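You operate a simulated robot arm through the tools that you are given. There is no shell and no other tool.

You are at the controls of a simulated two-armed robot. One attempt, no reset.

## Task
Turn the purple, grey, teal and brown knobs on the loom till each dial shows 6.
Fine: the white sign tells what a click does.

It is judged by the outcome, as a careful person would: the job done as asked, and still so three seconds after it is handed in. It fails if anything else is knocked over, pushed out of place, dropped, spilled or broken.

## Robot
Two 7-joint arms with two-finger grippers on one trunk that stands fixed in place. Base frame: the origin is at the foot of the trunk, x ahead of it, y to its left, z up. Readings come in m, degrees, newtons and seconds.
The left shoulder is at [0.046, 0.161, 1.105], the right one opposite. With the tool pointing down near the work surface each hand reaches from about 0.1 to 0.72 m from the base axis, measured 20 degrees to its own side. Payload 2.45 kg a hand.
The TCP of each hand is the grasp point between the finger pads, 0.026 m short of the fingertips. In the tool frame z runs along the fingers and y along their closing line. The gripper opens to 0.096 m; its body begins 0.069 m behind the TCP.
Orientation is told as [roll, pitch, yaw] about the base's x, y, z axes, in that order, counted from this pose: with the fingers straight down and closing along the base's y, the tool's x points along the base's -x, its y along +y and its z along -z.

## Interface
- The arms move only by the tool send_rows. It takes "left_targets", "right_targets" or both (then of equal length, played together; a hand with none holds still); each is a list of rows, each a list of 6 numbers: the shift along the base's x, y, z in m, then the turn, a rotation vector about the base's x, y, z in degrees. In form: [[x, y, z, rx, ry, rz], ...]. A call has 1 to 20 rows; each row shifts and turns the commanded pose from where the row before left it. "left_jaw" and "right_jaw" are, for a hand that has rows, the gripper command, from -1 (fully open) to 1 (shut), values between in proportion, set as the call begins (left out, the last holds). Rows are played at 5 a second. More than 0.05 m and 8.6 degrees between two rows, or a gripper value outside its range, and nothing of the call is played. Where a pose cannot be reached the arm comes as near as it can. A force on the tool above 40 N (or 10 N above the force at the start of the call, whichever is more), or a blocked arm, ends the call early, and 0.2 s more pass. Each finger travels about 0.1199 m/s and halts on what it meets, pressing with about 24 N; the grip force reading is that of the motor and also rises with nothing between the fingers. The clock runs only during rows and for 0.2 s after the last one: add rows that do not move to give the fingers time. It gives the time, the measured TCP pose, the force on the tool (base axes), the opening and the grip force at its end, in the units of the frame above (readings bear some noise), with the torque about the TCP (base axes, N m) and any sound that the robot's microphone picked up.
- Cameras (640 x 400 px; columns grow to the right, rows downward): "scene" is now at [0.1324, -0.0006, 1.5831]; the picture's right is [-0.02, -1.00, -0.00], its down [-0.72, 0.01, -0.69] and it looks along [0.69, -0.01, -0.72] (base axes); focal length 323 px, centre (320, 200). "left" rides on the left gripper at [0.082, -0.003, -0.098] in its tool frame; the picture's right is [0.04, 1.00, 0.00], its down [-0.73, 0.03, -0.68] and it looks along [-0.68, 0.03, 0.73] (tool axes); focal length 256 px, centre (320, 200). "right" rides on the right gripper at [0.082, 0.003, -0.098] in its tool frame; the picture's right is [-0.04, 1.00, 0.00], its down [-0.73, -0.03, -0.68] and it looks along [-0.68, -0.03, 0.73] (tool axes); focal length 256 px, centre (320, 200). There is no depth. A picture from a camera that has moved, and an enlarged one, comes with that camera's place and axes in the base frame and with its lens.
- grab_frame(camera): a new picture of that camera. It takes no simulated time.
- move_column(by): moves the trunk up (or, below 0, down) by that many m; the arms and the scene camera ride with it, the base frame stays. It gives what a move gives, with no picture.
- pan_tilt(pan, tilt): turns the head with the scene camera to pan (to the left, within 120 degrees either way) and tilt (down, from -29 to 69), counted from straight ahead of the robot (the tilt from the chest, where the trunk bows). It gives what a move gives.
- close_up(camera, box): a new picture of the part [left, top, right, bottom] of that camera's present view, enlarged. It takes no simulated time.
- finish_job(): hands the job in; it is judged then, once.

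Nothing tells you positions but the pictures and the camera data. Unless the task says otherwise, let go and move clear before handing in.

The tools are called after "Request:" as name(argument=value, ...) on one line, values as JSON. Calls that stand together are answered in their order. send_rows: Moves the arms, as the interface text tells. Its arguments: {"type":"object","properties":{"left_targets":{"type":"array"},"left_jaw":{"type":"number"},"right_targets":{"type":"array"},"right_jaw":{"type":"number"}},"required":[]} The other tools are called the same way: move_column (by) moves the trunk up or down; pan_tilt (pan, tilt) turns the head that bears the scene camera; grab_frame (camera) takes a picture; close_up (camera, box) takes an enlarged picture of a part of a camera's view; finish_job () hands the job in.

At the start:

```text
time: 0.0
left_tcp_pos: [0.581, 0.1767, 1.2498]
left_orientation: [0.1, 0.2, -0.1]
left_wrist_force: [1.0, -1.1, 1.7]
left_torque: [0.0, 0.0, -0.01]
left_opening: 0.096
left_finger_force: 0.0
right_tcp_pos: [0.5795, -0.202, 1.2407]
right_orientation: [-0.1, 0.1, 0.0]
right_wrist_force: [-0.4, 0.8, -1.1]
right_torque: [0.01, -0.01, -0.02]
right_opening: 0.096
right_finger_force: 0.0
trunk travel left (down, up): [-0.275, 0.292]
head pan, tilt (commanded): [-0.9, 46.1]
```

scene: 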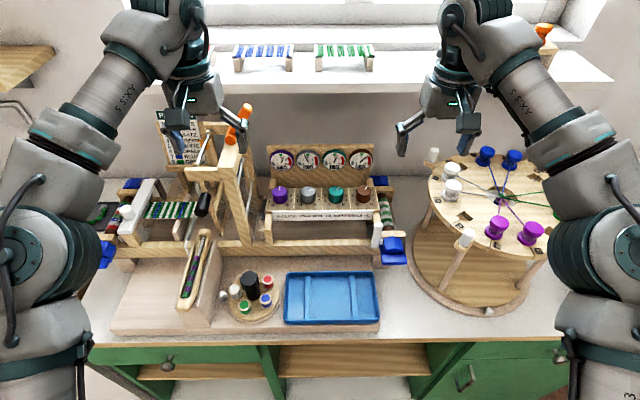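
right: 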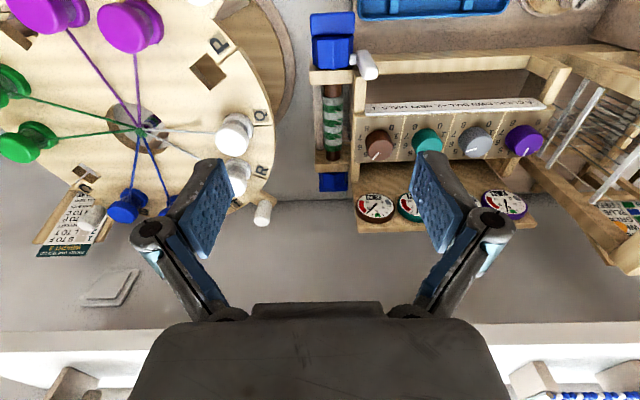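
left: 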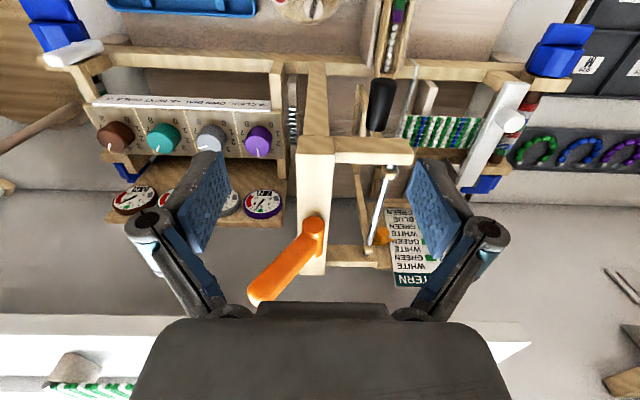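

I see a loom with four coloured knobs (purple, grey, teal, brown left to right from the robot) with dials behind, and a white sign in front. I'll take close-ups to read the sign and dials.

Request:
close_up(camera="scene", box=[260, 140, 390, 221])

Request:
close_up(camera="scene", box=[265, 200, 385, 230])

Request:
close_up(camera="right", box=[350, 90, 560, 221])

Request:
close_up(camera="left", box=[80, 80, 300, 220])

```text
4.92 times, centred on (325, 180) of scene
camera zoom: at [0.1324, -0.0006, 1.5831], right [-0.02, -1.0, 0.0], down [-0.72, 0.01, -0.69], along [0.69, -0.01, -0.72], focal length 1592 px, centre (295, 296)
```

zoom: 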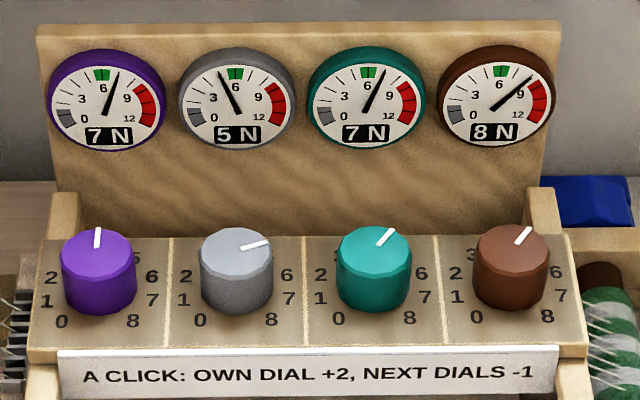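

```text
5.33 times, centred on (325, 215) of scene
camera zoom: at [0.1324, -0.0006, 1.5831], right [-0.02, -1.0, 0.0], down [-0.72, 0.01, -0.69], along [0.69, -0.01, -0.72], focal length 1724 px, centre (293, 120)
```

zoom: 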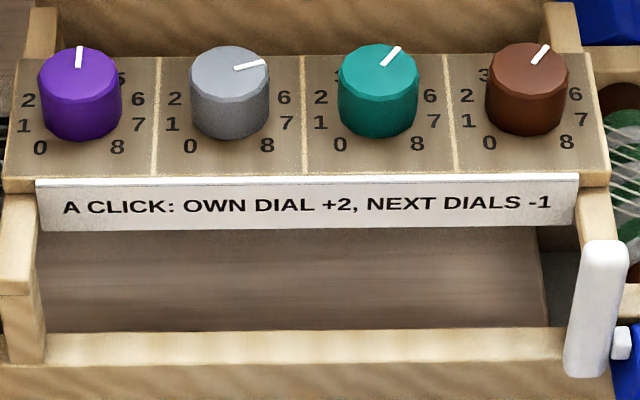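

```text
3.05 times, centred on (455, 156) of right
camera zoom: at [0.4996, -0.1994, 1.3404], right [0.04, 1.0, 0.0], down [0.73, -0.03, 0.68], along [0.68, -0.03, -0.73], focal length 780 px, centre (-91, 336)
```

zoom: 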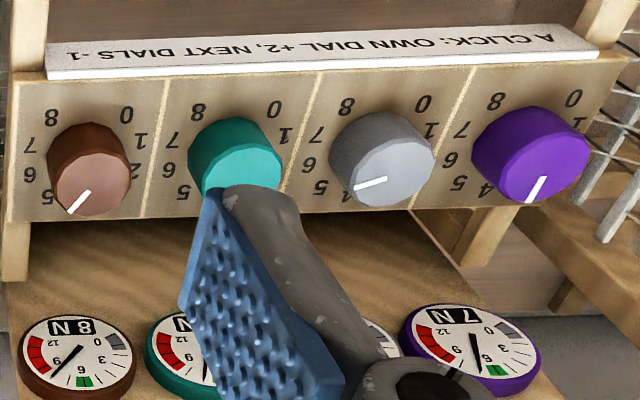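

```text
2.86 times, centred on (190, 150) of left
camera zoom: at [0.5004, 0.1736, 1.3485], right [-0.04, 1.0, 0.0], down [0.73, 0.03, 0.68], along [0.68, 0.03, -0.73], focal length 731 px, centre (691, 343)
```

zoom: 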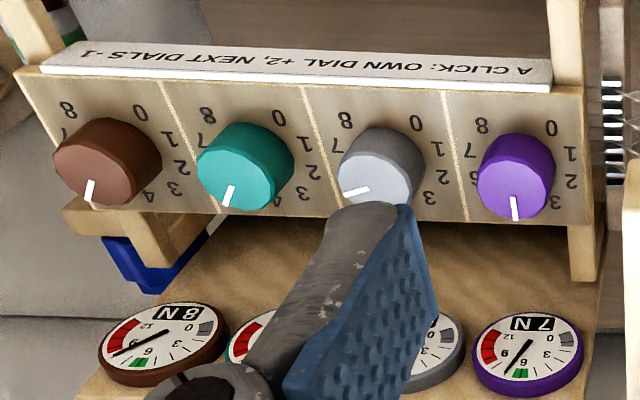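

The sign reads "A click: own dial +2, next dials −1", and the dials show P7, G5, T7, B8, so the solution is purple −1, grey −1, teal −2, brown −2. The knobs look like vertical cylinders about 0.04 m wide, near x≈0.70, y≈0.09 / 0.02 / −0.05 / −0.12, with tops near z≈1.02. I'll look more closely at the obstacles around them.

Request:
close_up(camera="scene", box=[150, 90, 310, 190])

Request:
close_up(camera="scene", box=[260, 170, 390, 251])

Request:
close_up(camera="left", box=[240, 30, 460, 310])

Request:
close_up(camera="right", box=[300, 0, 640, 250])

```text
4.00 times, centred on (230, 140) of scene
camera zoom: at [0.1324, -0.0006, 1.5831], right [-0.02, -1.0, 0.0], down [-0.72, 0.01, -0.69], along [0.69, -0.01, -0.72], focal length 1293 px, centre (680, 440)
```

zoom: 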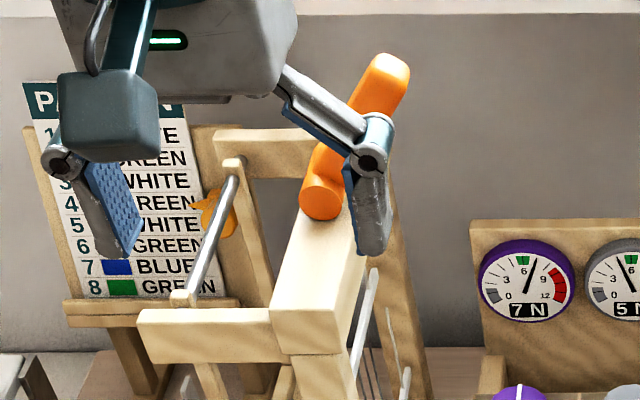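

```text
4.92 times, centred on (325, 210) of scene
camera zoom: at [0.1324, -0.0006, 1.5831], right [-0.02, -1.0, 0.0], down [-0.72, 0.01, -0.69], along [0.69, -0.01, -0.72], focal length 1592 px, centre (295, 148)
```

zoom: 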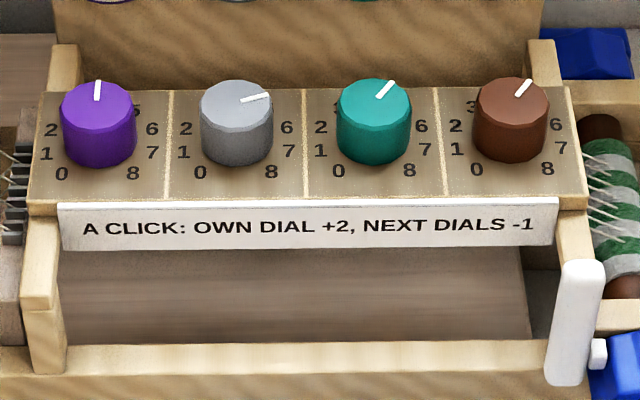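

```text
1.43 times, centred on (350, 170) of left
camera zoom: at [0.5004, 0.1736, 1.3485], right [-0.04, 1.0, 0.0], down [0.73, 0.03, 0.68], along [0.68, 0.03, -0.73], focal length 366 px, centre (277, 243)
```

zoom: 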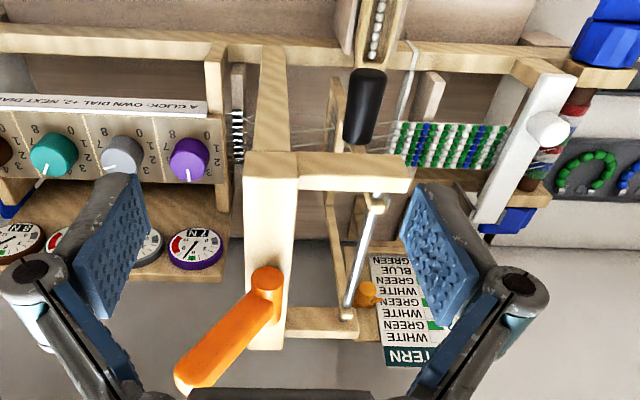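

```text
1.60 times, centred on (470, 125) of right
camera zoom: at [0.4996, -0.1994, 1.3404], right [0.04, 1.0, 0.0], down [0.73, -0.03, 0.68], along [0.68, -0.03, -0.73], focal length 410 px, centre (80, 320)
```

zoom: 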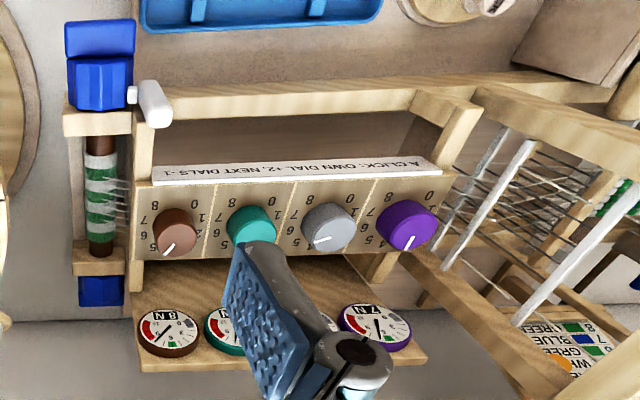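

The loom frame's top beam (y≥0.155, z≈1.165) and the orange handle (tip near [0.70, 0.13, 1.25]) sit close to the purple knob, so I'll keep the hands away from there. I'll start with brown, using the right hand turned so the fingers close roughly fore–aft, and move it above that knob while still high.

Request:
send_rows(right_targets=[[0.015, 0.01, 0, 0, 0, 8], [0.015, 0.01, 0, 0, 0, 8], [0.015, 0.01, 0, 0, 0, 8], [0.015, 0.01, 0, 0, 0, 8], [0.015, 0.01, 0, 0, 0, 8], [0.015, 0.01, 0, 0, 0, 8], [0.015, 0.01, 0, 0, 0, 8], [0.015, 0.01, 0, 0, 0, 8], [0, 0, 0, 0, 0, 0]], right_jaw=-0.2)

Request:
grab_frame(camera="right")

Request:
grab_frame(camera="scene")

```text
time: 2.0
left_tcp_pos: [0.5758, 0.1785, 1.2522]
left_orientation: [0.0, -0.1, 0.0]
left_wrist_force: [0.8, -0.2, 0.9]
left_torque: [0.02, -0.03, 0.0]
left_opening: 0.0959
left_finger_force: 0.1
right_tcp_pos: [0.4775, -0.0641, 1.1441]
right_orientation: [0.0, -0.4, 63.8]
right_wrist_force: [0.5, 1.1, 0.8]
right_torque: [0.01, 0.01, 0.01]
right_opening: 0.0578
right_finger_force: 0.1
right hand out of reach, approached as far as the arm can: row 2, 3, 4, 5, 6, 7, 8
trunk travel left (down, up): [-0.275, 0.292]
head pan, tilt (commanded): [-0.9, 46.1]
```

```text
taken
camera right: at [0.4389, -0.1357, 1.2427], right [-0.88, 0.48, 0.0], down [0.35, 0.64, 0.68], along [0.33, 0.6, -0.73], focal length 256 px, centre (320, 200)
```

right: 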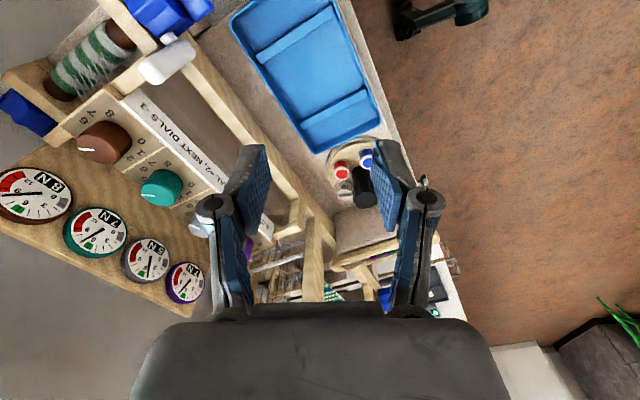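

```text
taken
camera scene: at [0.1322, 0.0003, 1.5831], right [-0.02, -1.0, 0.0], down [-0.72, 0.01, -0.69], along [0.69, -0.01, -0.72], focal length 323 px, centre (320, 200)
```

scene: 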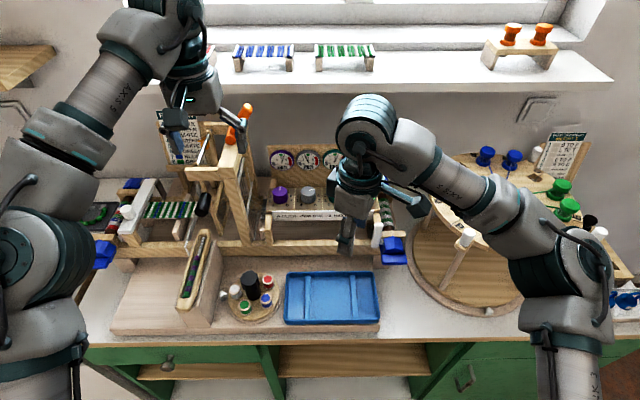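

The first move ran out of reach because the hand was too high relative to the shoulder, and it ended at about [0.48, −0.06, 1.14] without touching anything. I'll raise the trunk so the shoulder is level with the wrist at knob height, then check with a small move.

Request:
move_column(by=0.12)

Request:
send_rows(right_targets=[[0, 0, 0, 0, 0, 0]])

Request:
grab_frame(camera="scene")

```text
time: 3.5
left_tcp_pos: [0.5774, 0.1769, 1.3723]
left_orientation: [0.0, -0.1, 0.0]
left_wrist_force: [-0.1, 0.1, -0.7]
left_torque: [0.01, 0.01, 0.0]
left_opening: 0.0962
left_finger_force: 0.1
right_tcp_pos: [0.4572, -0.0635, 1.2939]
right_orientation: [-3.4, -2.0, 63.8]
right_wrist_force: [1.2, -1.0, -0.6]
right_torque: [0.05, -0.01, 0.01]
right_opening: 0.0574
right_finger_force: 0.2
trunk travel left (down, up): [-0.395, 0.172]
head pan, tilt (commanded): [-0.9, 46.1]
```

```text
time: 3.9
left_tcp_pos: [0.5766, 0.1782, 1.3734]
left_orientation: [-0.1, -0.2, 0.0]
left_wrist_force: [0.2, 0.0, 0.8]
left_torque: [-0.01, -0.01, 0.0]
left_opening: 0.0961
left_finger_force: 0.0
right_tcp_pos: [0.4562, -0.064, 1.2936]
right_orientation: [-3.5, -2.0, 64.0]
right_wrist_force: [-0.8, -0.1, -0.6]
right_torque: [0.03, -0.02, 0.03]
right_opening: 0.0576
right_finger_force: 0.1
trunk travel left (down, up): [-0.395, 0.172]
head pan, tilt (commanded): [-0.9, 46.1]
```

```text
taken
camera scene: at [0.0817, 0.0, 1.7038], right [-0.02, -1.0, 0.0], down [-0.72, 0.01, -0.69], along [0.69, -0.01, -0.72], focal length 323 px, centre (320, 200)
```

scene: 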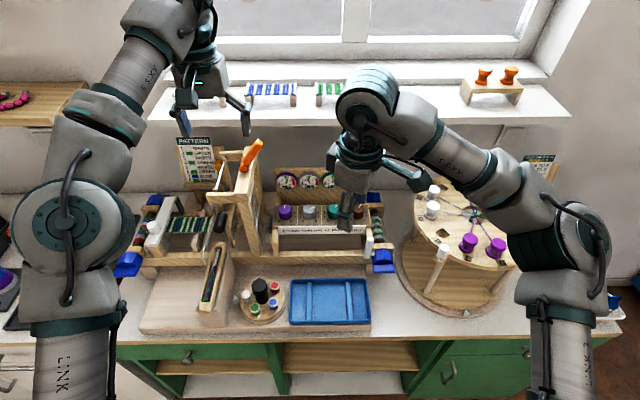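

Raising the trunk also moved it back (camera x went from 0.132 to 0.082), so height costs forward reach. I'll test how the right arm's commanded pose behaves with a small backward and upward row before re-planning.

Request:
send_rows(right_targets=[[-0.01, 0, 0.01, 0, 0, 0], [0, 0, 0, 0, 0, 0]])

```text
time: 4.5
left_tcp_pos: [0.5773, 0.1766, 1.3732]
left_orientation: [0.1, -0.2, 0.1]
left_wrist_force: [0.2, 0.1, -0.1]
left_torque: [-0.01, 0.0, 0.0]
left_opening: 0.0959
left_finger_force: 0.0
right_tcp_pos: [0.4454, -0.065, 1.3049]
right_orientation: [-3.4, -2.0, 63.9]
right_wrist_force: [0.2, 0.0, 0.6]
right_torque: [-0.01, -0.01, 0.01]
right_opening: 0.0576
right_finger_force: 0.0
trunk travel left (down, up): [-0.395, 0.172]
head pan, tilt (commanded): [-0.9, 46.1]
```

The commanded pose follows the pose actually reached, which makes this predictable. I'll turn the right hand back to yaw ≈0 and pull the left hand back and to the left out of the way. I'll then pitch the right fingers forward so the hand leans towards the robot and gains reach.

Request:
send_rows(right_targets=[[0, -0.012, 0, 0, 0, -8], [0, -0.012, 0, 0, 0, -8], [0, -0.012, 0, 0, 0, -8], [0, -0.012, 0, 0, 0, -8], [0, -0.012, 0, 0, 0, -8], [0, -0.012, 0, 0, 0, -8], [0, -0.012, 0, 0, 0, -8], [0, -0.012, 0, 0, 0, -8], [0, 0, 0, 3.4, -6, 0], [0, 0, 0, 0, -8, 0], [0, 0, 0, 0, -8, 0], [0, 0, 0, 0, 0, 0]], left_targets=[[-0.02, 0.02, 0, 0, 0, 0], [-0.02, 0.02, 0, 0, 0, 0], [-0.02, 0.02, 0, 0, 0, 0], [-0.02, 0.02, 0, 0, 0, 0], [-0.02, 0.02, 0, 0, 0, 0], [-0.02, 0.02, 0, 0, 0, 0], [-0.02, 0.02, 0, 0, 0, 0], [0, 0, 0, 0, 0, 0], [0, 0, 0, 0, 0, 0], [0, 0, 0, 0, 0, 0], [0, 0, 0, 0, 0, 0], [0, 0, 0, 0, 0, 0]])

Request:
grab_frame(camera="scene")

```text
time: 7.1
left_tcp_pos: [0.4359, 0.3198, 1.3721]
left_orientation: [-0.1, -0.2, 0.0]
left_wrist_force: [1.0, -0.6, 0.6]
left_torque: [0.01, 0.01, 0.0]
left_opening: 0.0958
left_finger_force: 0.0
right_tcp_pos: [0.4476, -0.1589, 1.3048]
right_orientation: [0.0, -24.0, -0.5]
right_wrist_force: [0.3, 0.7, -0.4]
right_torque: [-0.01, 0.01, 0.01]
right_opening: 0.0578
right_finger_force: 0.0
trunk travel left (down, up): [-0.395, 0.172]
head pan, tilt (commanded): [-0.9, 46.1]
```

```text
taken
camera scene: at [0.0812, 0.0013, 1.7039], right [-0.02, -1.0, 0.0], down [-0.72, 0.01, -0.69], along [0.69, -0.01, -0.72], focal length 323 px, centre (320, 200)
```

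scene: 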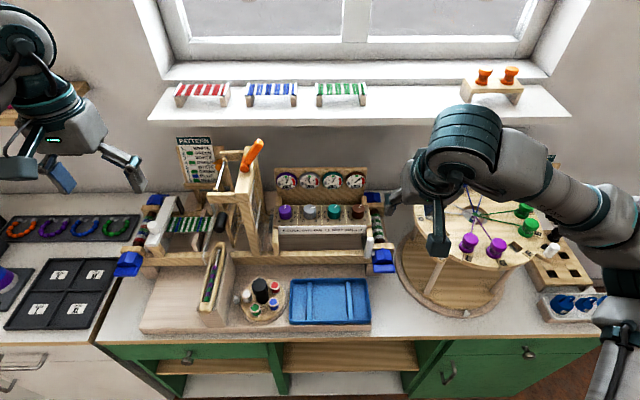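

The view is clear now: the right hand is pitched −24° and the left hand is well away. I'll lower the trunk to slightly below its original height, which should also bring the shoulder forward.

Request:
move_column(by=-0.17)

Request:
grab_frame(camera="scene")

Request:
grab_frame(camera="right")

```text
time: 9.0
left_tcp_pos: [0.4347, 0.3185, 1.2036]
left_orientation: [-0.1, -0.2, 0.0]
left_wrist_force: [0.0, -0.1, 0.9]
left_torque: [-0.02, -0.02, -0.04]
left_opening: 0.0962
left_finger_force: 0.1
right_tcp_pos: [0.4466, -0.1594, 1.1357]
right_orientation: [0.0, -24.1, -0.4]
right_wrist_force: [-0.3, 0.1, -0.5]
right_torque: [0.02, -0.02, -0.01]
right_opening: 0.0578
right_finger_force: 0.1
trunk travel left (down, up): [-0.225, 0.342]
head pan, tilt (commanded): [-0.9, 46.1]
```

```text
taken
camera scene: at [0.1663, 0.0008, 1.5315], right [-0.02, -1.0, 0.0], down [-0.72, 0.01, -0.69], along [0.69, -0.01, -0.72], focal length 323 px, centre (320, 200)
```

scene: 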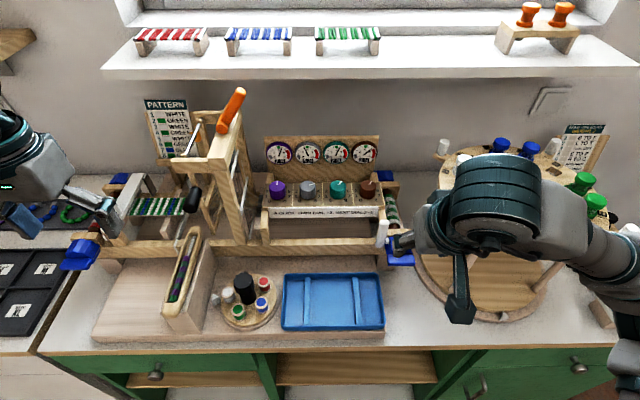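

```text
taken
camera right: at [0.3329, -0.1549, 1.1929], right [0.04, 1.0, 0.02], down [0.39, -0.03, 0.92], along [0.92, -0.03, -0.39], focal length 256 px, centre (320, 200)
```

right: 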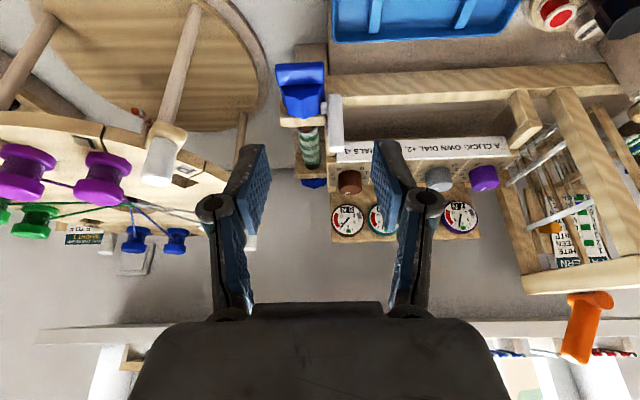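

Lowering did bring the trunk forward (camera x is now 0.166). I'll advance the right hand in steps towards brown, staying above knob height, and watch the reach.

Request:
send_rows(right_targets=[[0.04, 0.008, 0, 0, 0, 0], [0.04, 0.008, 0, 0, 0, 0], [0.04, 0.008, 0, 0, 0, 0], [0.04, 0.008, 0, 0, 0, 0], [0.04, 0.008, 0, 0, 0, 0], [0, 0, 0, 0, 0, 0]])

Request:
grab_frame(camera="right")

Request:
grab_frame(camera="scene")

```text
time: 10.4
left_tcp_pos: [0.4352, 0.3183, 1.2021]
left_orientation: [-0.1, -0.2, 0.1]
left_wrist_force: [-0.1, -0.5, -0.5]
left_torque: [-0.02, -0.03, 0.0]
left_opening: 0.0959
left_finger_force: 0.0
right_tcp_pos: [0.6464, -0.1204, 1.1354]
right_orientation: [-0.1, -24.0, -0.4]
right_wrist_force: [-0.4, 0.4, 0.4]
right_torque: [0.02, 0.01, 0.01]
right_opening: 0.0576
right_finger_force: 0.1
trunk travel left (down, up): [-0.225, 0.342]
head pan, tilt (commanded): [-0.9, 46.1]
```

```text
taken
camera right: at [0.5324, -0.1165, 1.1931], right [0.04, 1.0, 0.02], down [0.39, -0.03, 0.92], along [0.92, -0.03, -0.39], focal length 256 px, centre (320, 200)
```

right: 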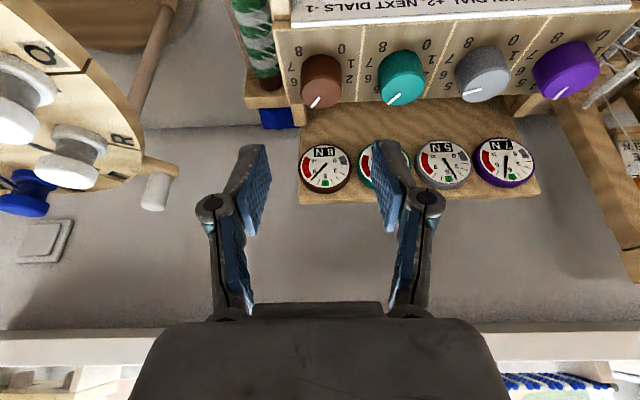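

```text
taken
camera scene: at [0.1675, 0.0022, 1.5312], right [-0.02, -1.0, 0.0], down [-0.72, 0.01, -0.69], along [0.69, -0.01, -0.72], focal length 323 px, centre (320, 200)
```

scene: 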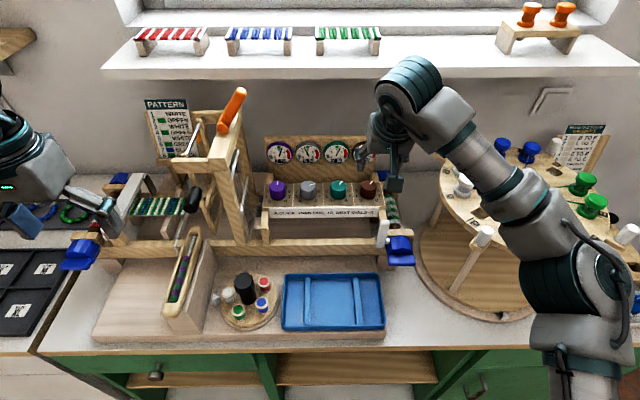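

The reach is fine here, and brown is ahead of and below the hand. I'll take close-ups to locate the knobs accurately and to read the scale around them.

Request:
close_up(camera="right", box=[270, 10, 470, 135])

Request:
close_up(camera="right", box=[430, 10, 630, 135])

Request:
close_up(camera="scene", box=[260, 130, 420, 230])

```text
3.20 times, centred on (370, 72) of right
camera zoom: at [0.5324, -0.1165, 1.1931], right [0.04, 1.0, 0.02], down [0.39, -0.03, 0.92], along [0.92, -0.03, -0.39], focal length 819 px, centre (160, 608)
```

zoom: 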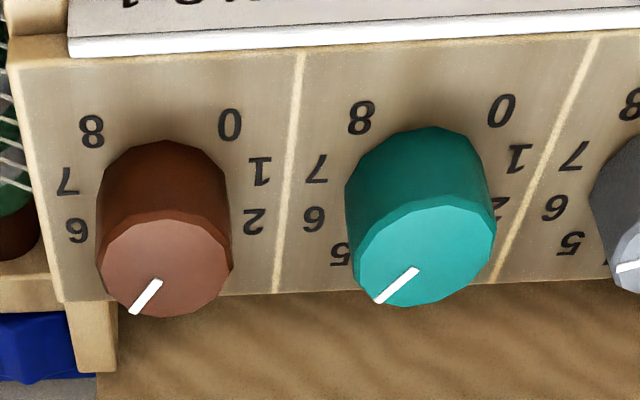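

```text
3.20 times, centred on (530, 72) of right
camera zoom: at [0.5324, -0.1165, 1.1931], right [0.04, 1.0, 0.02], down [0.39, -0.03, 0.92], along [0.92, -0.03, -0.39], focal length 819 px, centre (-352, 608)
```

zoom: 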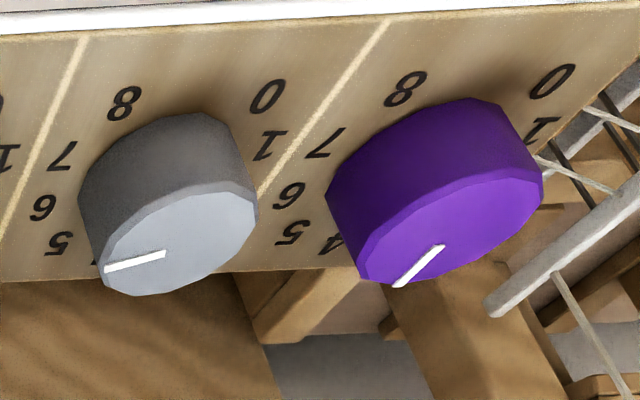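

```text
4.00 times, centred on (340, 180) of scene
camera zoom: at [0.1675, 0.0022, 1.5312], right [-0.02, -1.0, 0.0], down [-0.72, 0.01, -0.69], along [0.69, -0.01, -0.72], focal length 1293 px, centre (240, 280)
```

zoom: 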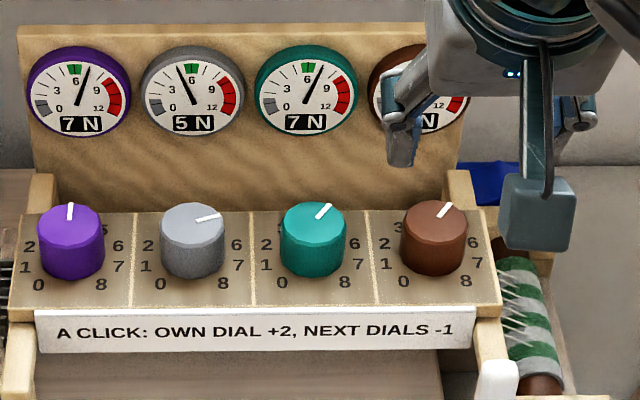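

From the two right-camera views the brown knob's top centre is about [0.7055, −0.118, 1.0155], its radius about 0.019, and the panel sits near z≈0.99. The scale labels are 35° apart and decrease counter-clockwise seen from above, so −1 click is +35° about z. I'll move to hover over brown with the yaw at about −17° and a narrower opening.

Request:
send_rows(right_targets=[[0.02, 0.0007, -0.018, 0, 0, -5.7], [0.02, 0.0007, -0.018, 0, 0, -5.7], [0.019, 0.0006, -0.018, 0, 0, -5.7], [0, 0, 0, 0, 0, 0]], right_jaw=-0.05)

Request:
grab_frame(camera="right")

Request:
close_up(camera="scene", box=[260, 100, 450, 220])

```text
time: 11.4
left_tcp_pos: [0.4354, 0.3186, 1.2021]
left_orientation: [0.1, -0.3, 0.0]
left_wrist_force: [-0.5, 0.7, 0.3]
left_torque: [-0.03, -0.02, -0.01]
left_opening: 0.0961
left_finger_force: 0.0
right_tcp_pos: [0.7061, -0.119, 1.0804]
right_orientation: [0.1, -24.1, -17.5]
right_wrist_force: [0.9, -0.7, -1.1]
right_torque: [-0.03, 0.0, 0.01]
right_opening: 0.0504
right_finger_force: 0.1
trunk travel left (down, up): [-0.225, 0.342]
head pan, tilt (commanded): [-0.9, 46.1]
```

```text
taken
camera right: at [0.5995, -0.0806, 1.1384], right [0.34, 0.94, 0.02], down [0.37, -0.15, 0.92], along [0.87, -0.3, -0.39], focal length 256 px, centre (320, 200)
```

right: 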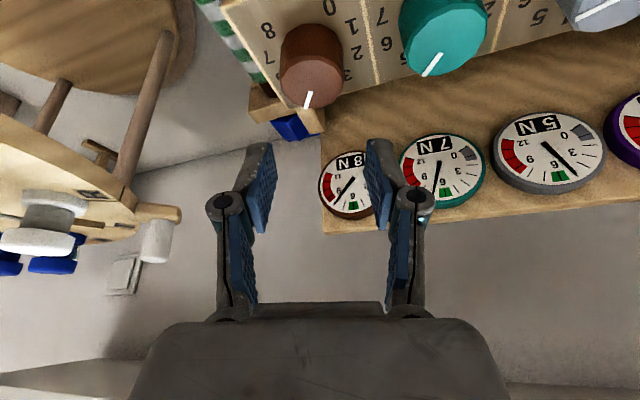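

```text
3.33 times, centred on (355, 160) of scene
camera zoom: at [0.1679, 0.0025, 1.5312], right [-0.02, -1.0, 0.0], down [-0.72, 0.01, -0.69], along [0.69, -0.01, -0.72], focal length 1078 px, centre (203, 333)
```

zoom: 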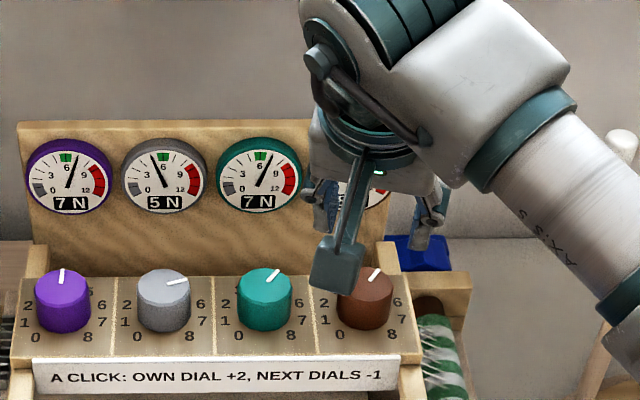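

The hand is hovering about 6.5 cm above brown. I'll zoom in to refine the knob's offset before descending.

Request:
close_up(camera="right", box=[240, 10, 400, 110])

```text
4.00 times, centred on (320, 60) of right
camera zoom: at [0.5995, -0.0806, 1.1384], right [0.34, 0.94, 0.02], down [0.37, -0.15, 0.92], along [0.87, -0.3, -0.39], focal length 1024 px, centre (320, 760)
```

zoom: 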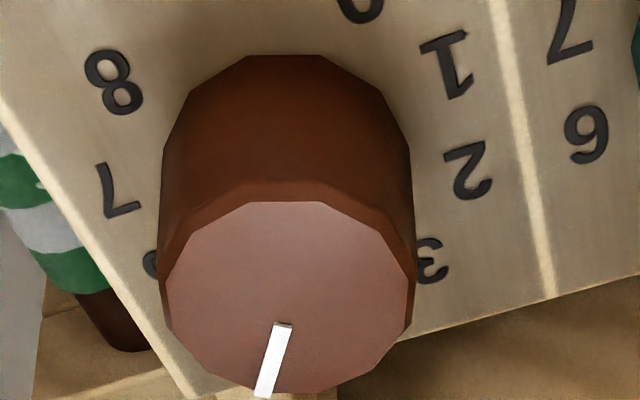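

Brown's centre is about 2–3 mm further towards −y than I estimated, near [0.705, −0.1207]. I'll correct for that and descend to just above the knob top.

Request:
send_rows(right_targets=[[-0.001, -0.0018, -0.015, 0, 0, 0], [0, 0, -0.013, 0, 0, 0], [0, 0, 0, 0, 0, 0]])

Request:
grab_frame(camera="right")

Request:
close_up(camera="right", box=[220, 50, 420, 175])

Request:
close_up(camera="scene", box=[310, 130, 420, 200])

```text
time: 12.2
left_tcp_pos: [0.4356, 0.3188, 1.2015]
left_orientation: [-0.1, -0.2, 0.0]
left_wrist_force: [-0.6, -0.3, 0.3]
left_torque: [0.0, 0.02, -0.03]
left_opening: 0.0961
left_finger_force: 0.0
right_tcp_pos: [0.7061, -0.1203, 1.0528]
right_orientation: [0.0, -24.0, -17.5]
right_wrist_force: [-0.1, 0.2, 0.5]
right_torque: [-0.02, 0.02, 0.04]
right_opening: 0.0503
right_finger_force: 0.1
trunk travel left (down, up): [-0.225, 0.342]
head pan, tilt (commanded): [-0.9, 46.1]
```

```text
taken
camera right: at [0.5988, -0.0816, 1.1095], right [0.34, 0.94, 0.02], down [0.37, -0.15, 0.92], along [0.87, -0.3, -0.4], focal length 256 px, centre (320, 200)
```

right: 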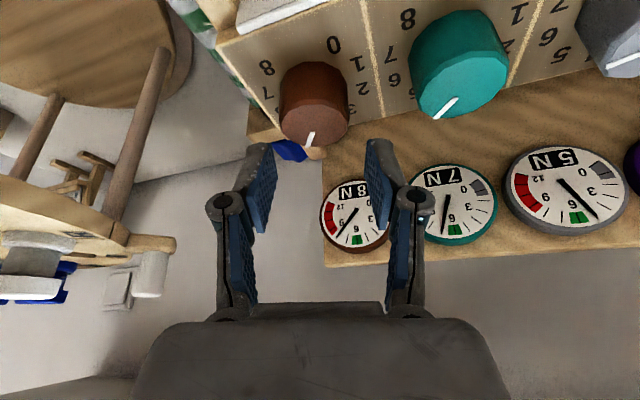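

```text
3.20 times, centred on (320, 112) of right
camera zoom: at [0.5988, -0.0816, 1.1095], right [0.34, 0.94, 0.02], down [0.37, -0.15, 0.92], along [0.87, -0.3, -0.4], focal length 819 px, centre (320, 480)
```

zoom: 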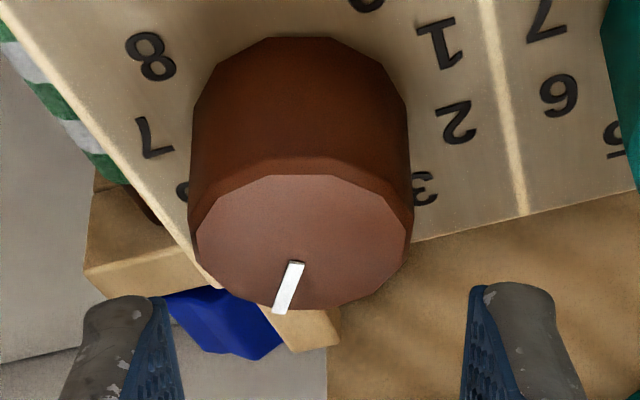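

```text
5.71 times, centred on (365, 165) of scene
camera zoom: at [0.168, 0.0018, 1.5311], right [-0.02, -1.0, 0.0], down [-0.72, 0.01, -0.69], along [0.69, -0.01, -0.72], focal length 1847 px, centre (63, 400)
```

zoom: 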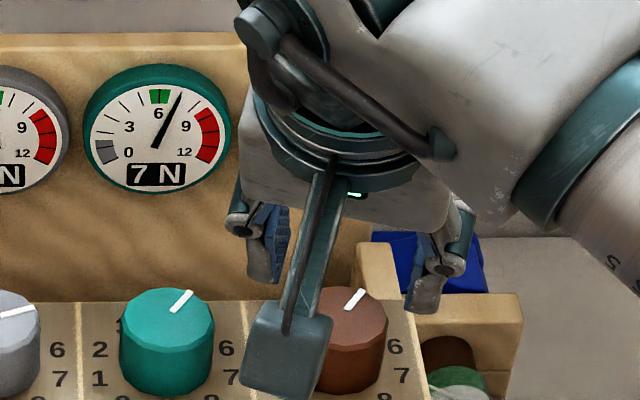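

The fingers straddle brown, but the knob sits about 2.5 mm towards the right finger. I'll correct that and descend so the pads flank the knob.

Request:
send_rows(right_targets=[[-0.0018, -0.0021, -0.008, 0, 0, 0], [0, 0, -0.01, 0, 0, 0], [0, 0, -0.008, 0, 0, 0], [0, 0, 0, 0, 0, 0]])

Request:
close_up(camera="right", box=[200, 80, 440, 230])

Request:
close_up(camera="scene", box=[310, 130, 420, 200])

```text
time: 13.2
left_tcp_pos: [0.4353, 0.3187, 1.2022]
left_orientation: [-0.1, -0.3, 0.0]
left_wrist_force: [0.4, 1.1, 0.6]
left_torque: [-0.01, 0.01, -0.01]
left_opening: 0.0961
left_finger_force: 0.1
right_tcp_pos: [0.7019, -0.1212, 1.0265]
right_orientation: [0.1, -24.0, -17.6]
right_wrist_force: [0.3, 0.7, 0.5]
right_torque: [-0.01, -0.02, 0.0]
right_opening: 0.0506
right_finger_force: 0.0
trunk travel left (down, up): [-0.225, 0.342]
head pan, tilt (commanded): [-0.9, 46.1]
```

```text
2.67 times, centred on (320, 155) of right
camera zoom: at [0.5959, -0.0833, 1.0845], right [0.34, 0.94, 0.02], down [0.37, -0.15, 0.92], along [0.87, -0.3, -0.4], focal length 683 px, centre (320, 320)
```

zoom: 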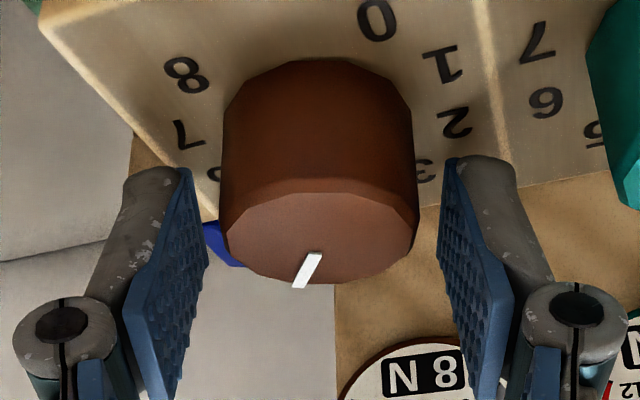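

```text
5.71 times, centred on (365, 165) of scene
camera zoom: at [0.1681, 0.002, 1.5311], right [-0.02, -1.0, 0.0], down [-0.72, 0.01, -0.69], along [0.69, -0.01, -0.72], focal length 1847 px, centre (63, 400)
```

zoom: 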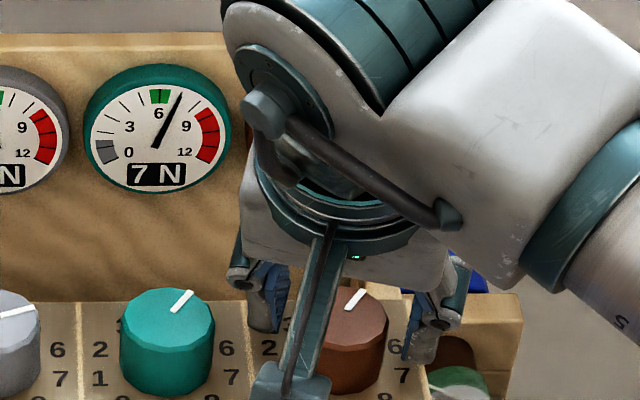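

The knob is centred between the pads to about 1 mm. I'll descend 4 mm more and close on it.

Request:
send_rows(right_targets=[[0.0005, 0, -0.004, 0, 0, 0], [0, 0, 0, 0, 0, 0]])

Request:
send_rows(right_targets=[[0, 0, 0, 0, 0, 0], [0, 0, 0, 0, 0, 0], [0, 0, 0, 0, 0, 0]], right_jaw=1)

Request:
close_up(camera="right", box=[200, 80, 440, 230])

```text
time: 13.8
left_tcp_pos: [0.4362, 0.3184, 1.2018]
left_orientation: [-0.1, -0.2, 0.0]
left_wrist_force: [0.6, 0.2, 0.6]
left_torque: [-0.01, 0.0, 0.0]
left_opening: 0.0957
left_finger_force: 0.0
right_tcp_pos: [0.7026, -0.1209, 1.0228]
right_orientation: [0.1, -24.1, -17.5]
right_wrist_force: [-0.3, 0.4, 0.7]
right_torque: [0.0, 0.01, -0.03]
right_opening: 0.0504
right_finger_force: 0.0
trunk travel left (down, up): [-0.225, 0.342]
head pan, tilt (commanded): [-0.9, 46.1]
```

```text
time: 14.6
left_tcp_pos: [0.435, 0.3186, 1.2032]
left_orientation: [-0.1, -0.3, 0.0]
left_wrist_force: [0.3, 0.1, 0.2]
left_torque: [0.01, 0.02, 0.0]
left_opening: 0.0957
left_finger_force: 0.1
right_tcp_pos: [0.7039, -0.1212, 1.0248]
right_orientation: [0.1, -24.0, -17.6]
right_wrist_force: [0.4, -1.6, 2.5]
right_torque: [-0.12, 0.16, 0.01]
right_opening: 0.0366
right_finger_force: 45.1
trunk travel left (down, up): [-0.225, 0.342]
head pan, tilt (commanded): [-0.9, 46.1]
```

```text
2.67 times, centred on (320, 155) of right
camera zoom: at [0.5965, -0.0835, 1.0811], right [0.34, 0.94, 0.02], down [0.37, -0.15, 0.92], along [0.87, -0.3, -0.4], focal length 683 px, centre (320, 320)
```

zoom: 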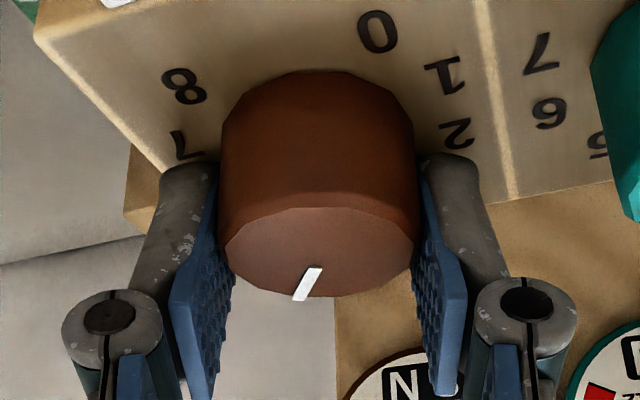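

Brown is gripped firmly with small side forces. I'll turn it +35° about z, which is one click down, and check the dials.

Request:
send_rows(right_targets=[[0, 0, 0, 0, 0, 7], [0, 0, 0, 0, 0, 7], [0, 0, 0, 0, 0, 7], [0, 0, 0, 0, 0, 7], [0, 0, 0, 0, 0, 7], [0, 0, 0, 0, 0, 0]])

Request:
grab_frame(camera="right")

Request:
close_up(camera="scene", box=[260, 130, 420, 230])

```text
time: 16.0
left_tcp_pos: [0.4356, 0.3206, 1.2023]
left_orientation: [-0.1, -0.2, 0.0]
left_wrist_force: [0.4, -0.3, -0.4]
left_torque: [0.02, 0.05, -0.04]
left_opening: 0.0961
left_finger_force: 0.1
right_tcp_pos: [0.7028, -0.1196, 1.0243]
right_orientation: [0.0, -24.1, 17.6]
right_wrist_force: [-2.5, 6.3, 6.3]
right_torque: [0.49, -0.64, 0.01]
right_opening: 0.0365
right_finger_force: 44.8
trunk travel left (down, up): [-0.225, 0.342]
head pan, tilt (commanded): [-0.9, 46.1]
```

```text
taken
camera right: at [0.5946, -0.1505, 1.081], right [-0.27, 0.96, 0.02], down [0.38, 0.09, 0.92], along [0.88, 0.25, -0.39], focal length 256 px, centre (320, 200)
```

right: 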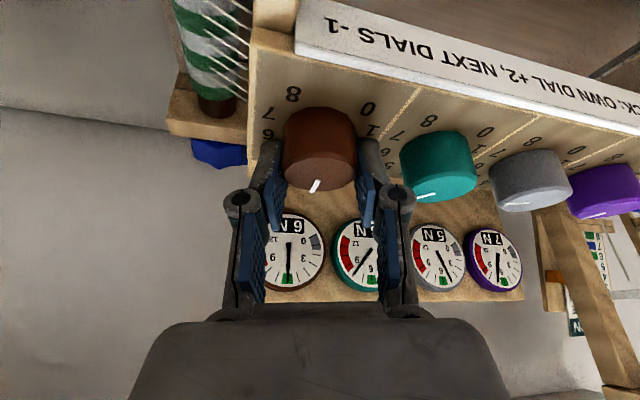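

```text
4.00 times, centred on (340, 180) of scene
camera zoom: at [0.1659, 0.0047, 1.5314], right [-0.02, -1.0, 0.0], down [-0.72, 0.01, -0.69], along [0.69, -0.01, -0.72], focal length 1293 px, centre (240, 280)
```

zoom: 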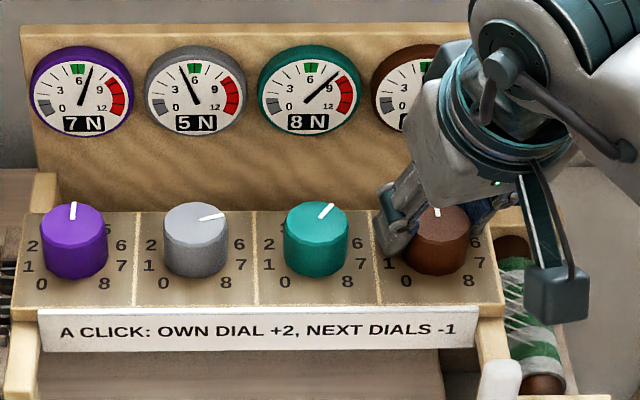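

The click registered: brown now shows 6 and teal 8, with purple still 7 and grey 5, as calculated. I'll release, lift, and move to hover over teal (about 0.07 m towards +y) with the yaw back at −17.5°.

Request:
send_rows(right_targets=[[0, 0, 0, 0, 0, 0], [0, 0, 0, 0, 0, 0]], right_jaw=-0.05)

Request:
send_rows(right_targets=[[0, 0, 0.015, 0, 0, 0], [0, 0, 0.02, 0, 0, 0], [0, 0, 0.02, 0, 0, 0], [0, 0.0175, 0, 0, 0, -7], [0, 0.0175, 0, 0, 0, -7], [0, 0.0175, 0, 0, 0, -7], [0, 0.0175, 0, 0, 0, -7], [0, 0, 0, 0, 0, -7], [0, 0, 0, 0, 0, 0]])

Request:
grab_frame(camera="right")

Request:
close_up(camera="scene", box=[260, 130, 420, 230])

```text
time: 16.6
left_tcp_pos: [0.4357, 0.3183, 1.2024]
left_orientation: [0.0, -0.2, 0.0]
left_wrist_force: [-0.4, 0.0, 0.1]
left_torque: [0.02, 0.0, 0.01]
left_opening: 0.096
left_finger_force: 0.0
right_tcp_pos: [0.7033, -0.1212, 1.0222]
right_orientation: [0.0, -23.9, 17.3]
right_wrist_force: [0.4, 0.2, 0.4]
right_torque: [-0.01, 0.02, -0.03]
right_opening: 0.0504
right_finger_force: 0.0
trunk travel left (down, up): [-0.225, 0.342]
head pan, tilt (commanded): [-0.9, 46.1]
```

```text
time: 18.6
left_tcp_pos: [0.4366, 0.3179, 1.2022]
left_orientation: [0.0, -0.2, 0.0]
left_wrist_force: [-0.8, -0.1, -0.7]
left_torque: [-0.05, 0.01, 0.0]
left_opening: 0.0961
left_finger_force: 0.1
right_tcp_pos: [0.704, -0.0511, 1.0773]
right_orientation: [0.0, -23.9, -17.6]
right_wrist_force: [-0.1, 0.4, 0.6]
right_torque: [-0.02, 0.03, -0.01]
right_opening: 0.0506
right_finger_force: 0.0
trunk travel left (down, up): [-0.225, 0.342]
head pan, tilt (commanded): [-0.9, 46.1]
```

```text
taken
camera right: at [0.597, -0.0131, 1.1352], right [0.34, 0.94, 0.02], down [0.37, -0.15, 0.92], along [0.87, -0.3, -0.4], focal length 256 px, centre (320, 200)
```

right: 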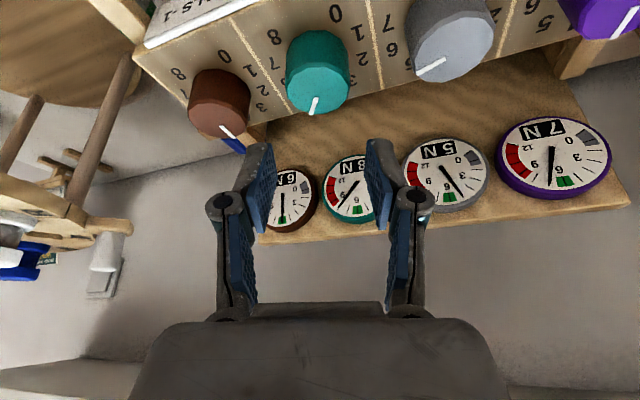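

```text
4.00 times, centred on (340, 180) of scene
camera zoom: at [0.1682, 0.0027, 1.5311], right [-0.02, -1.0, 0.0], down [-0.72, 0.01, -0.69], along [0.69, -0.01, -0.72], focal length 1293 px, centre (240, 280)
```

zoom: 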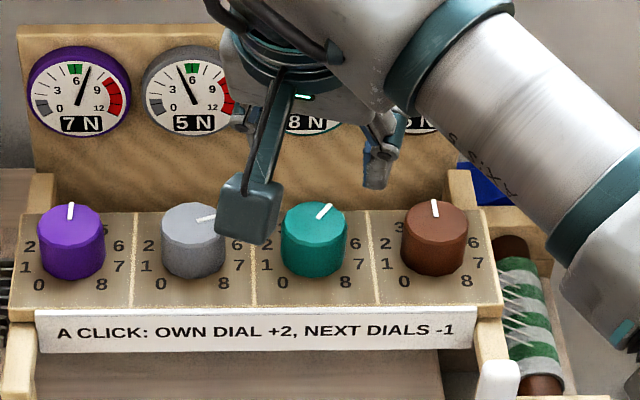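

Brown stayed in place at its new position. I'll zoom in on teal to find its offset.

Request:
close_up(camera="right", box=[240, 20, 400, 120])

```text
4.00 times, centred on (320, 70) of right
camera zoom: at [0.597, -0.0131, 1.1352], right [0.34, 0.94, 0.02], down [0.37, -0.15, 0.92], along [0.87, -0.3, -0.4], focal length 1024 px, centre (320, 720)
```

zoom: 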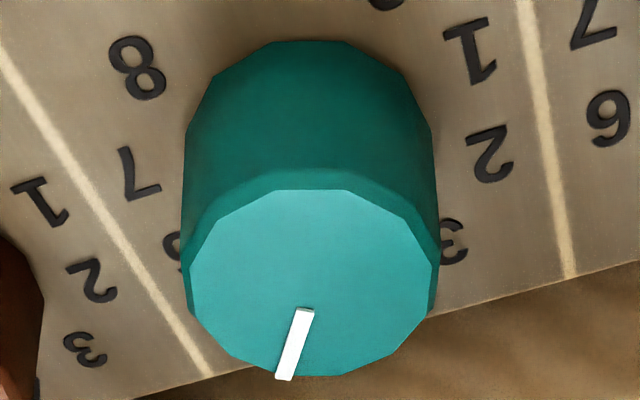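

Teal's centre is within about 2 mm of the hand axis. I'll apply a small correction, turn to yaw −35° so that two +35° clicks fit in one grasp, and descend in stages.

Request:
send_rows(right_targets=[[-0.001, 0, 0, 0, 0, -6], [-0.0011, -0.0003, 0, 0, 0, -6], [0, 0, -0.008, 0, 0, -5.5], [0, 0, -0.012, 0, 0, 0], [0, 0, 0, 0, 0, 0]])

Request:
close_up(camera="right", box=[200, 40, 440, 190])

```text
time: 19.8
left_tcp_pos: [0.4355, 0.3168, 1.2032]
left_orientation: [0.0, -0.2, -0.1]
left_wrist_force: [0.3, 0.8, -0.2]
left_torque: [0.0, -0.02, 0.0]
left_opening: 0.0959
left_finger_force: 0.0
right_tcp_pos: [0.7012, -0.0517, 1.0582]
right_orientation: [0.0, -24.0, -35.1]
right_wrist_force: [-0.3, 0.4, 0.4]
right_torque: [0.0, -0.03, -0.02]
right_opening: 0.0504
right_finger_force: 0.0
trunk travel left (down, up): [-0.225, 0.342]
head pan, tilt (commanded): [-0.9, 46.1]
```

```text
2.67 times, centred on (320, 115) of right
camera zoom: at [0.6119, 0.0164, 1.1154], right [0.6, 0.8, 0.02], down [0.31, -0.25, 0.92], along [0.74, -0.55, -0.4], focal length 683 px, centre (320, 427)
```

zoom: 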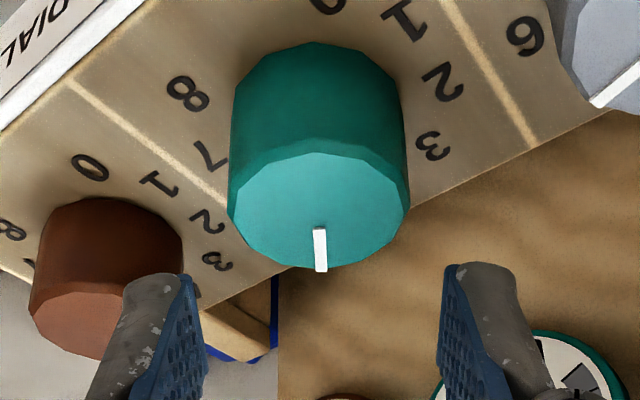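

Teal is now centred on the hand axis. I'll descend to grasp height.

Request:
send_rows(right_targets=[[0, 0, -0.012, 0, 0, 0], [0, 0, -0.012, 0, 0, 0], [0, 0, -0.011, 0, 0, 0], [0, 0, 0, 0, 0, 0]])

Request:
close_up(camera="right", box=[200, 80, 440, 230])

```text
time: 20.8
left_tcp_pos: [0.4361, 0.3185, 1.2025]
left_orientation: [-0.1, -0.2, 0.0]
left_wrist_force: [-0.1, 0.2, 0.1]
left_torque: [0.02, 0.01, 0.01]
left_opening: 0.0961
left_finger_force: 0.0
right_tcp_pos: [0.7028, -0.0512, 1.0205]
right_orientation: [-0.1, -24.1, -35.0]
right_wrist_force: [0.0, -0.7, 0.6]
right_torque: [0.02, 0.02, 0.0]
right_opening: 0.0502
right_finger_force: 0.1
trunk travel left (down, up): [-0.225, 0.342]
head pan, tilt (commanded): [-0.9, 46.1]
```

```text
2.67 times, centred on (320, 155) of right
camera zoom: at [0.6118, 0.0176, 1.0802], right [0.6, 0.8, 0.02], down [0.31, -0.25, 0.92], along [0.74, -0.55, -0.39], focal length 683 px, centre (320, 320)
```

zoom: 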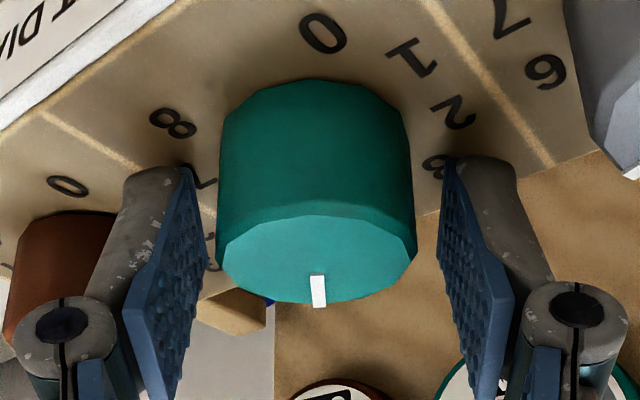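

Teal is between the pads. I'll close and turn +35°.

Request:
send_rows(right_targets=[[-0.0004, -0.0006, 0, 0, 0, 0], [0, 0, 0, 0, 0, 0], [0, 0, 0, 0, 0, 0]], right_jaw=1)

Request:
send_rows(right_targets=[[0, 0, 0, 0, 0, 7], [0, 0, 0, 0, 0, 7], [0, 0, 0, 0, 0, 7], [0, 0, 0, 0, 0, 7], [0, 0, 0, 0, 0, 7], [0, 0, 0, 0, 0, 0]])

Request:
grab_frame(camera="right")

Request:
close_up(camera="scene", box=[260, 130, 420, 230])

```text
time: 21.6
left_tcp_pos: [0.4357, 0.319, 1.2016]
left_orientation: [-0.1, -0.2, -0.1]
left_wrist_force: [-0.4, -0.2, -0.6]
left_torque: [0.01, 0.06, -0.03]
left_opening: 0.0961
left_finger_force: 0.1
right_tcp_pos: [0.7032, -0.0512, 1.0232]
right_orientation: [0.0, -24.0, -35.0]
right_wrist_force: [-0.4, 1.8, -0.7]
right_torque: [-0.04, -0.2, 0.0]
right_opening: 0.0374
right_finger_force: 44.9
trunk travel left (down, up): [-0.225, 0.342]
head pan, tilt (commanded): [-0.9, 46.1]
```

```text
time: 23.0
left_tcp_pos: [0.4361, 0.3205, 1.202]
left_orientation: [-0.1, -0.2, 0.1]
left_wrist_force: [-0.6, 0.2, -0.1]
left_torque: [-0.01, 0.01, -0.04]
left_opening: 0.0961
left_finger_force: 0.0
right_tcp_pos: [0.7028, -0.0502, 1.0226]
right_orientation: [0.0, -24.0, 0.1]
right_wrist_force: [12.9, 9.5, 5.8]
right_torque: [0.25, -0.82, -0.04]
right_opening: 0.0375
right_finger_force: 45.2
trunk travel left (down, up): [-0.225, 0.342]
head pan, tilt (commanded): [-0.9, 46.1]
```

```text
taken
camera right: at [0.5895, -0.0468, 1.0803], right [0.04, 1.0, 0.02], down [0.39, -0.03, 0.92], along [0.92, -0.03, -0.39], focal length 256 px, centre (320, 200)
```

right: 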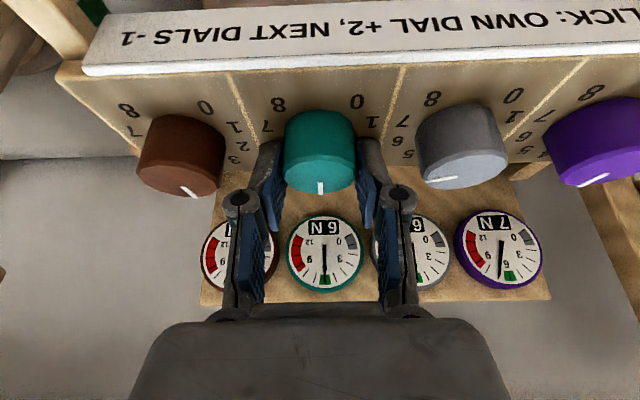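

```text
4.00 times, centred on (340, 180) of scene
camera zoom: at [0.17, 0.0067, 1.531], right [-0.02, -1.0, 0.0], down [-0.72, 0.01, -0.69], along [0.69, -0.01, -0.72], focal length 1293 px, centre (240, 280)
```

zoom: 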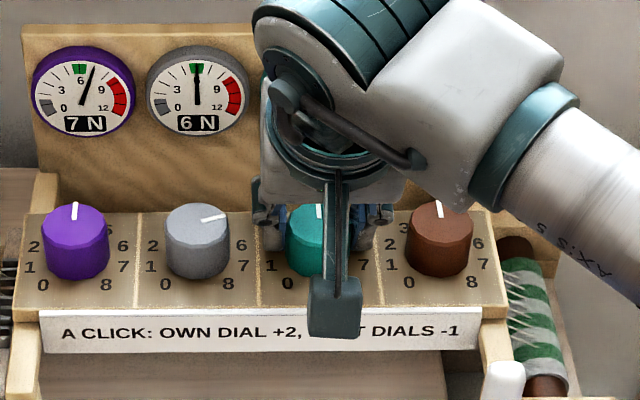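

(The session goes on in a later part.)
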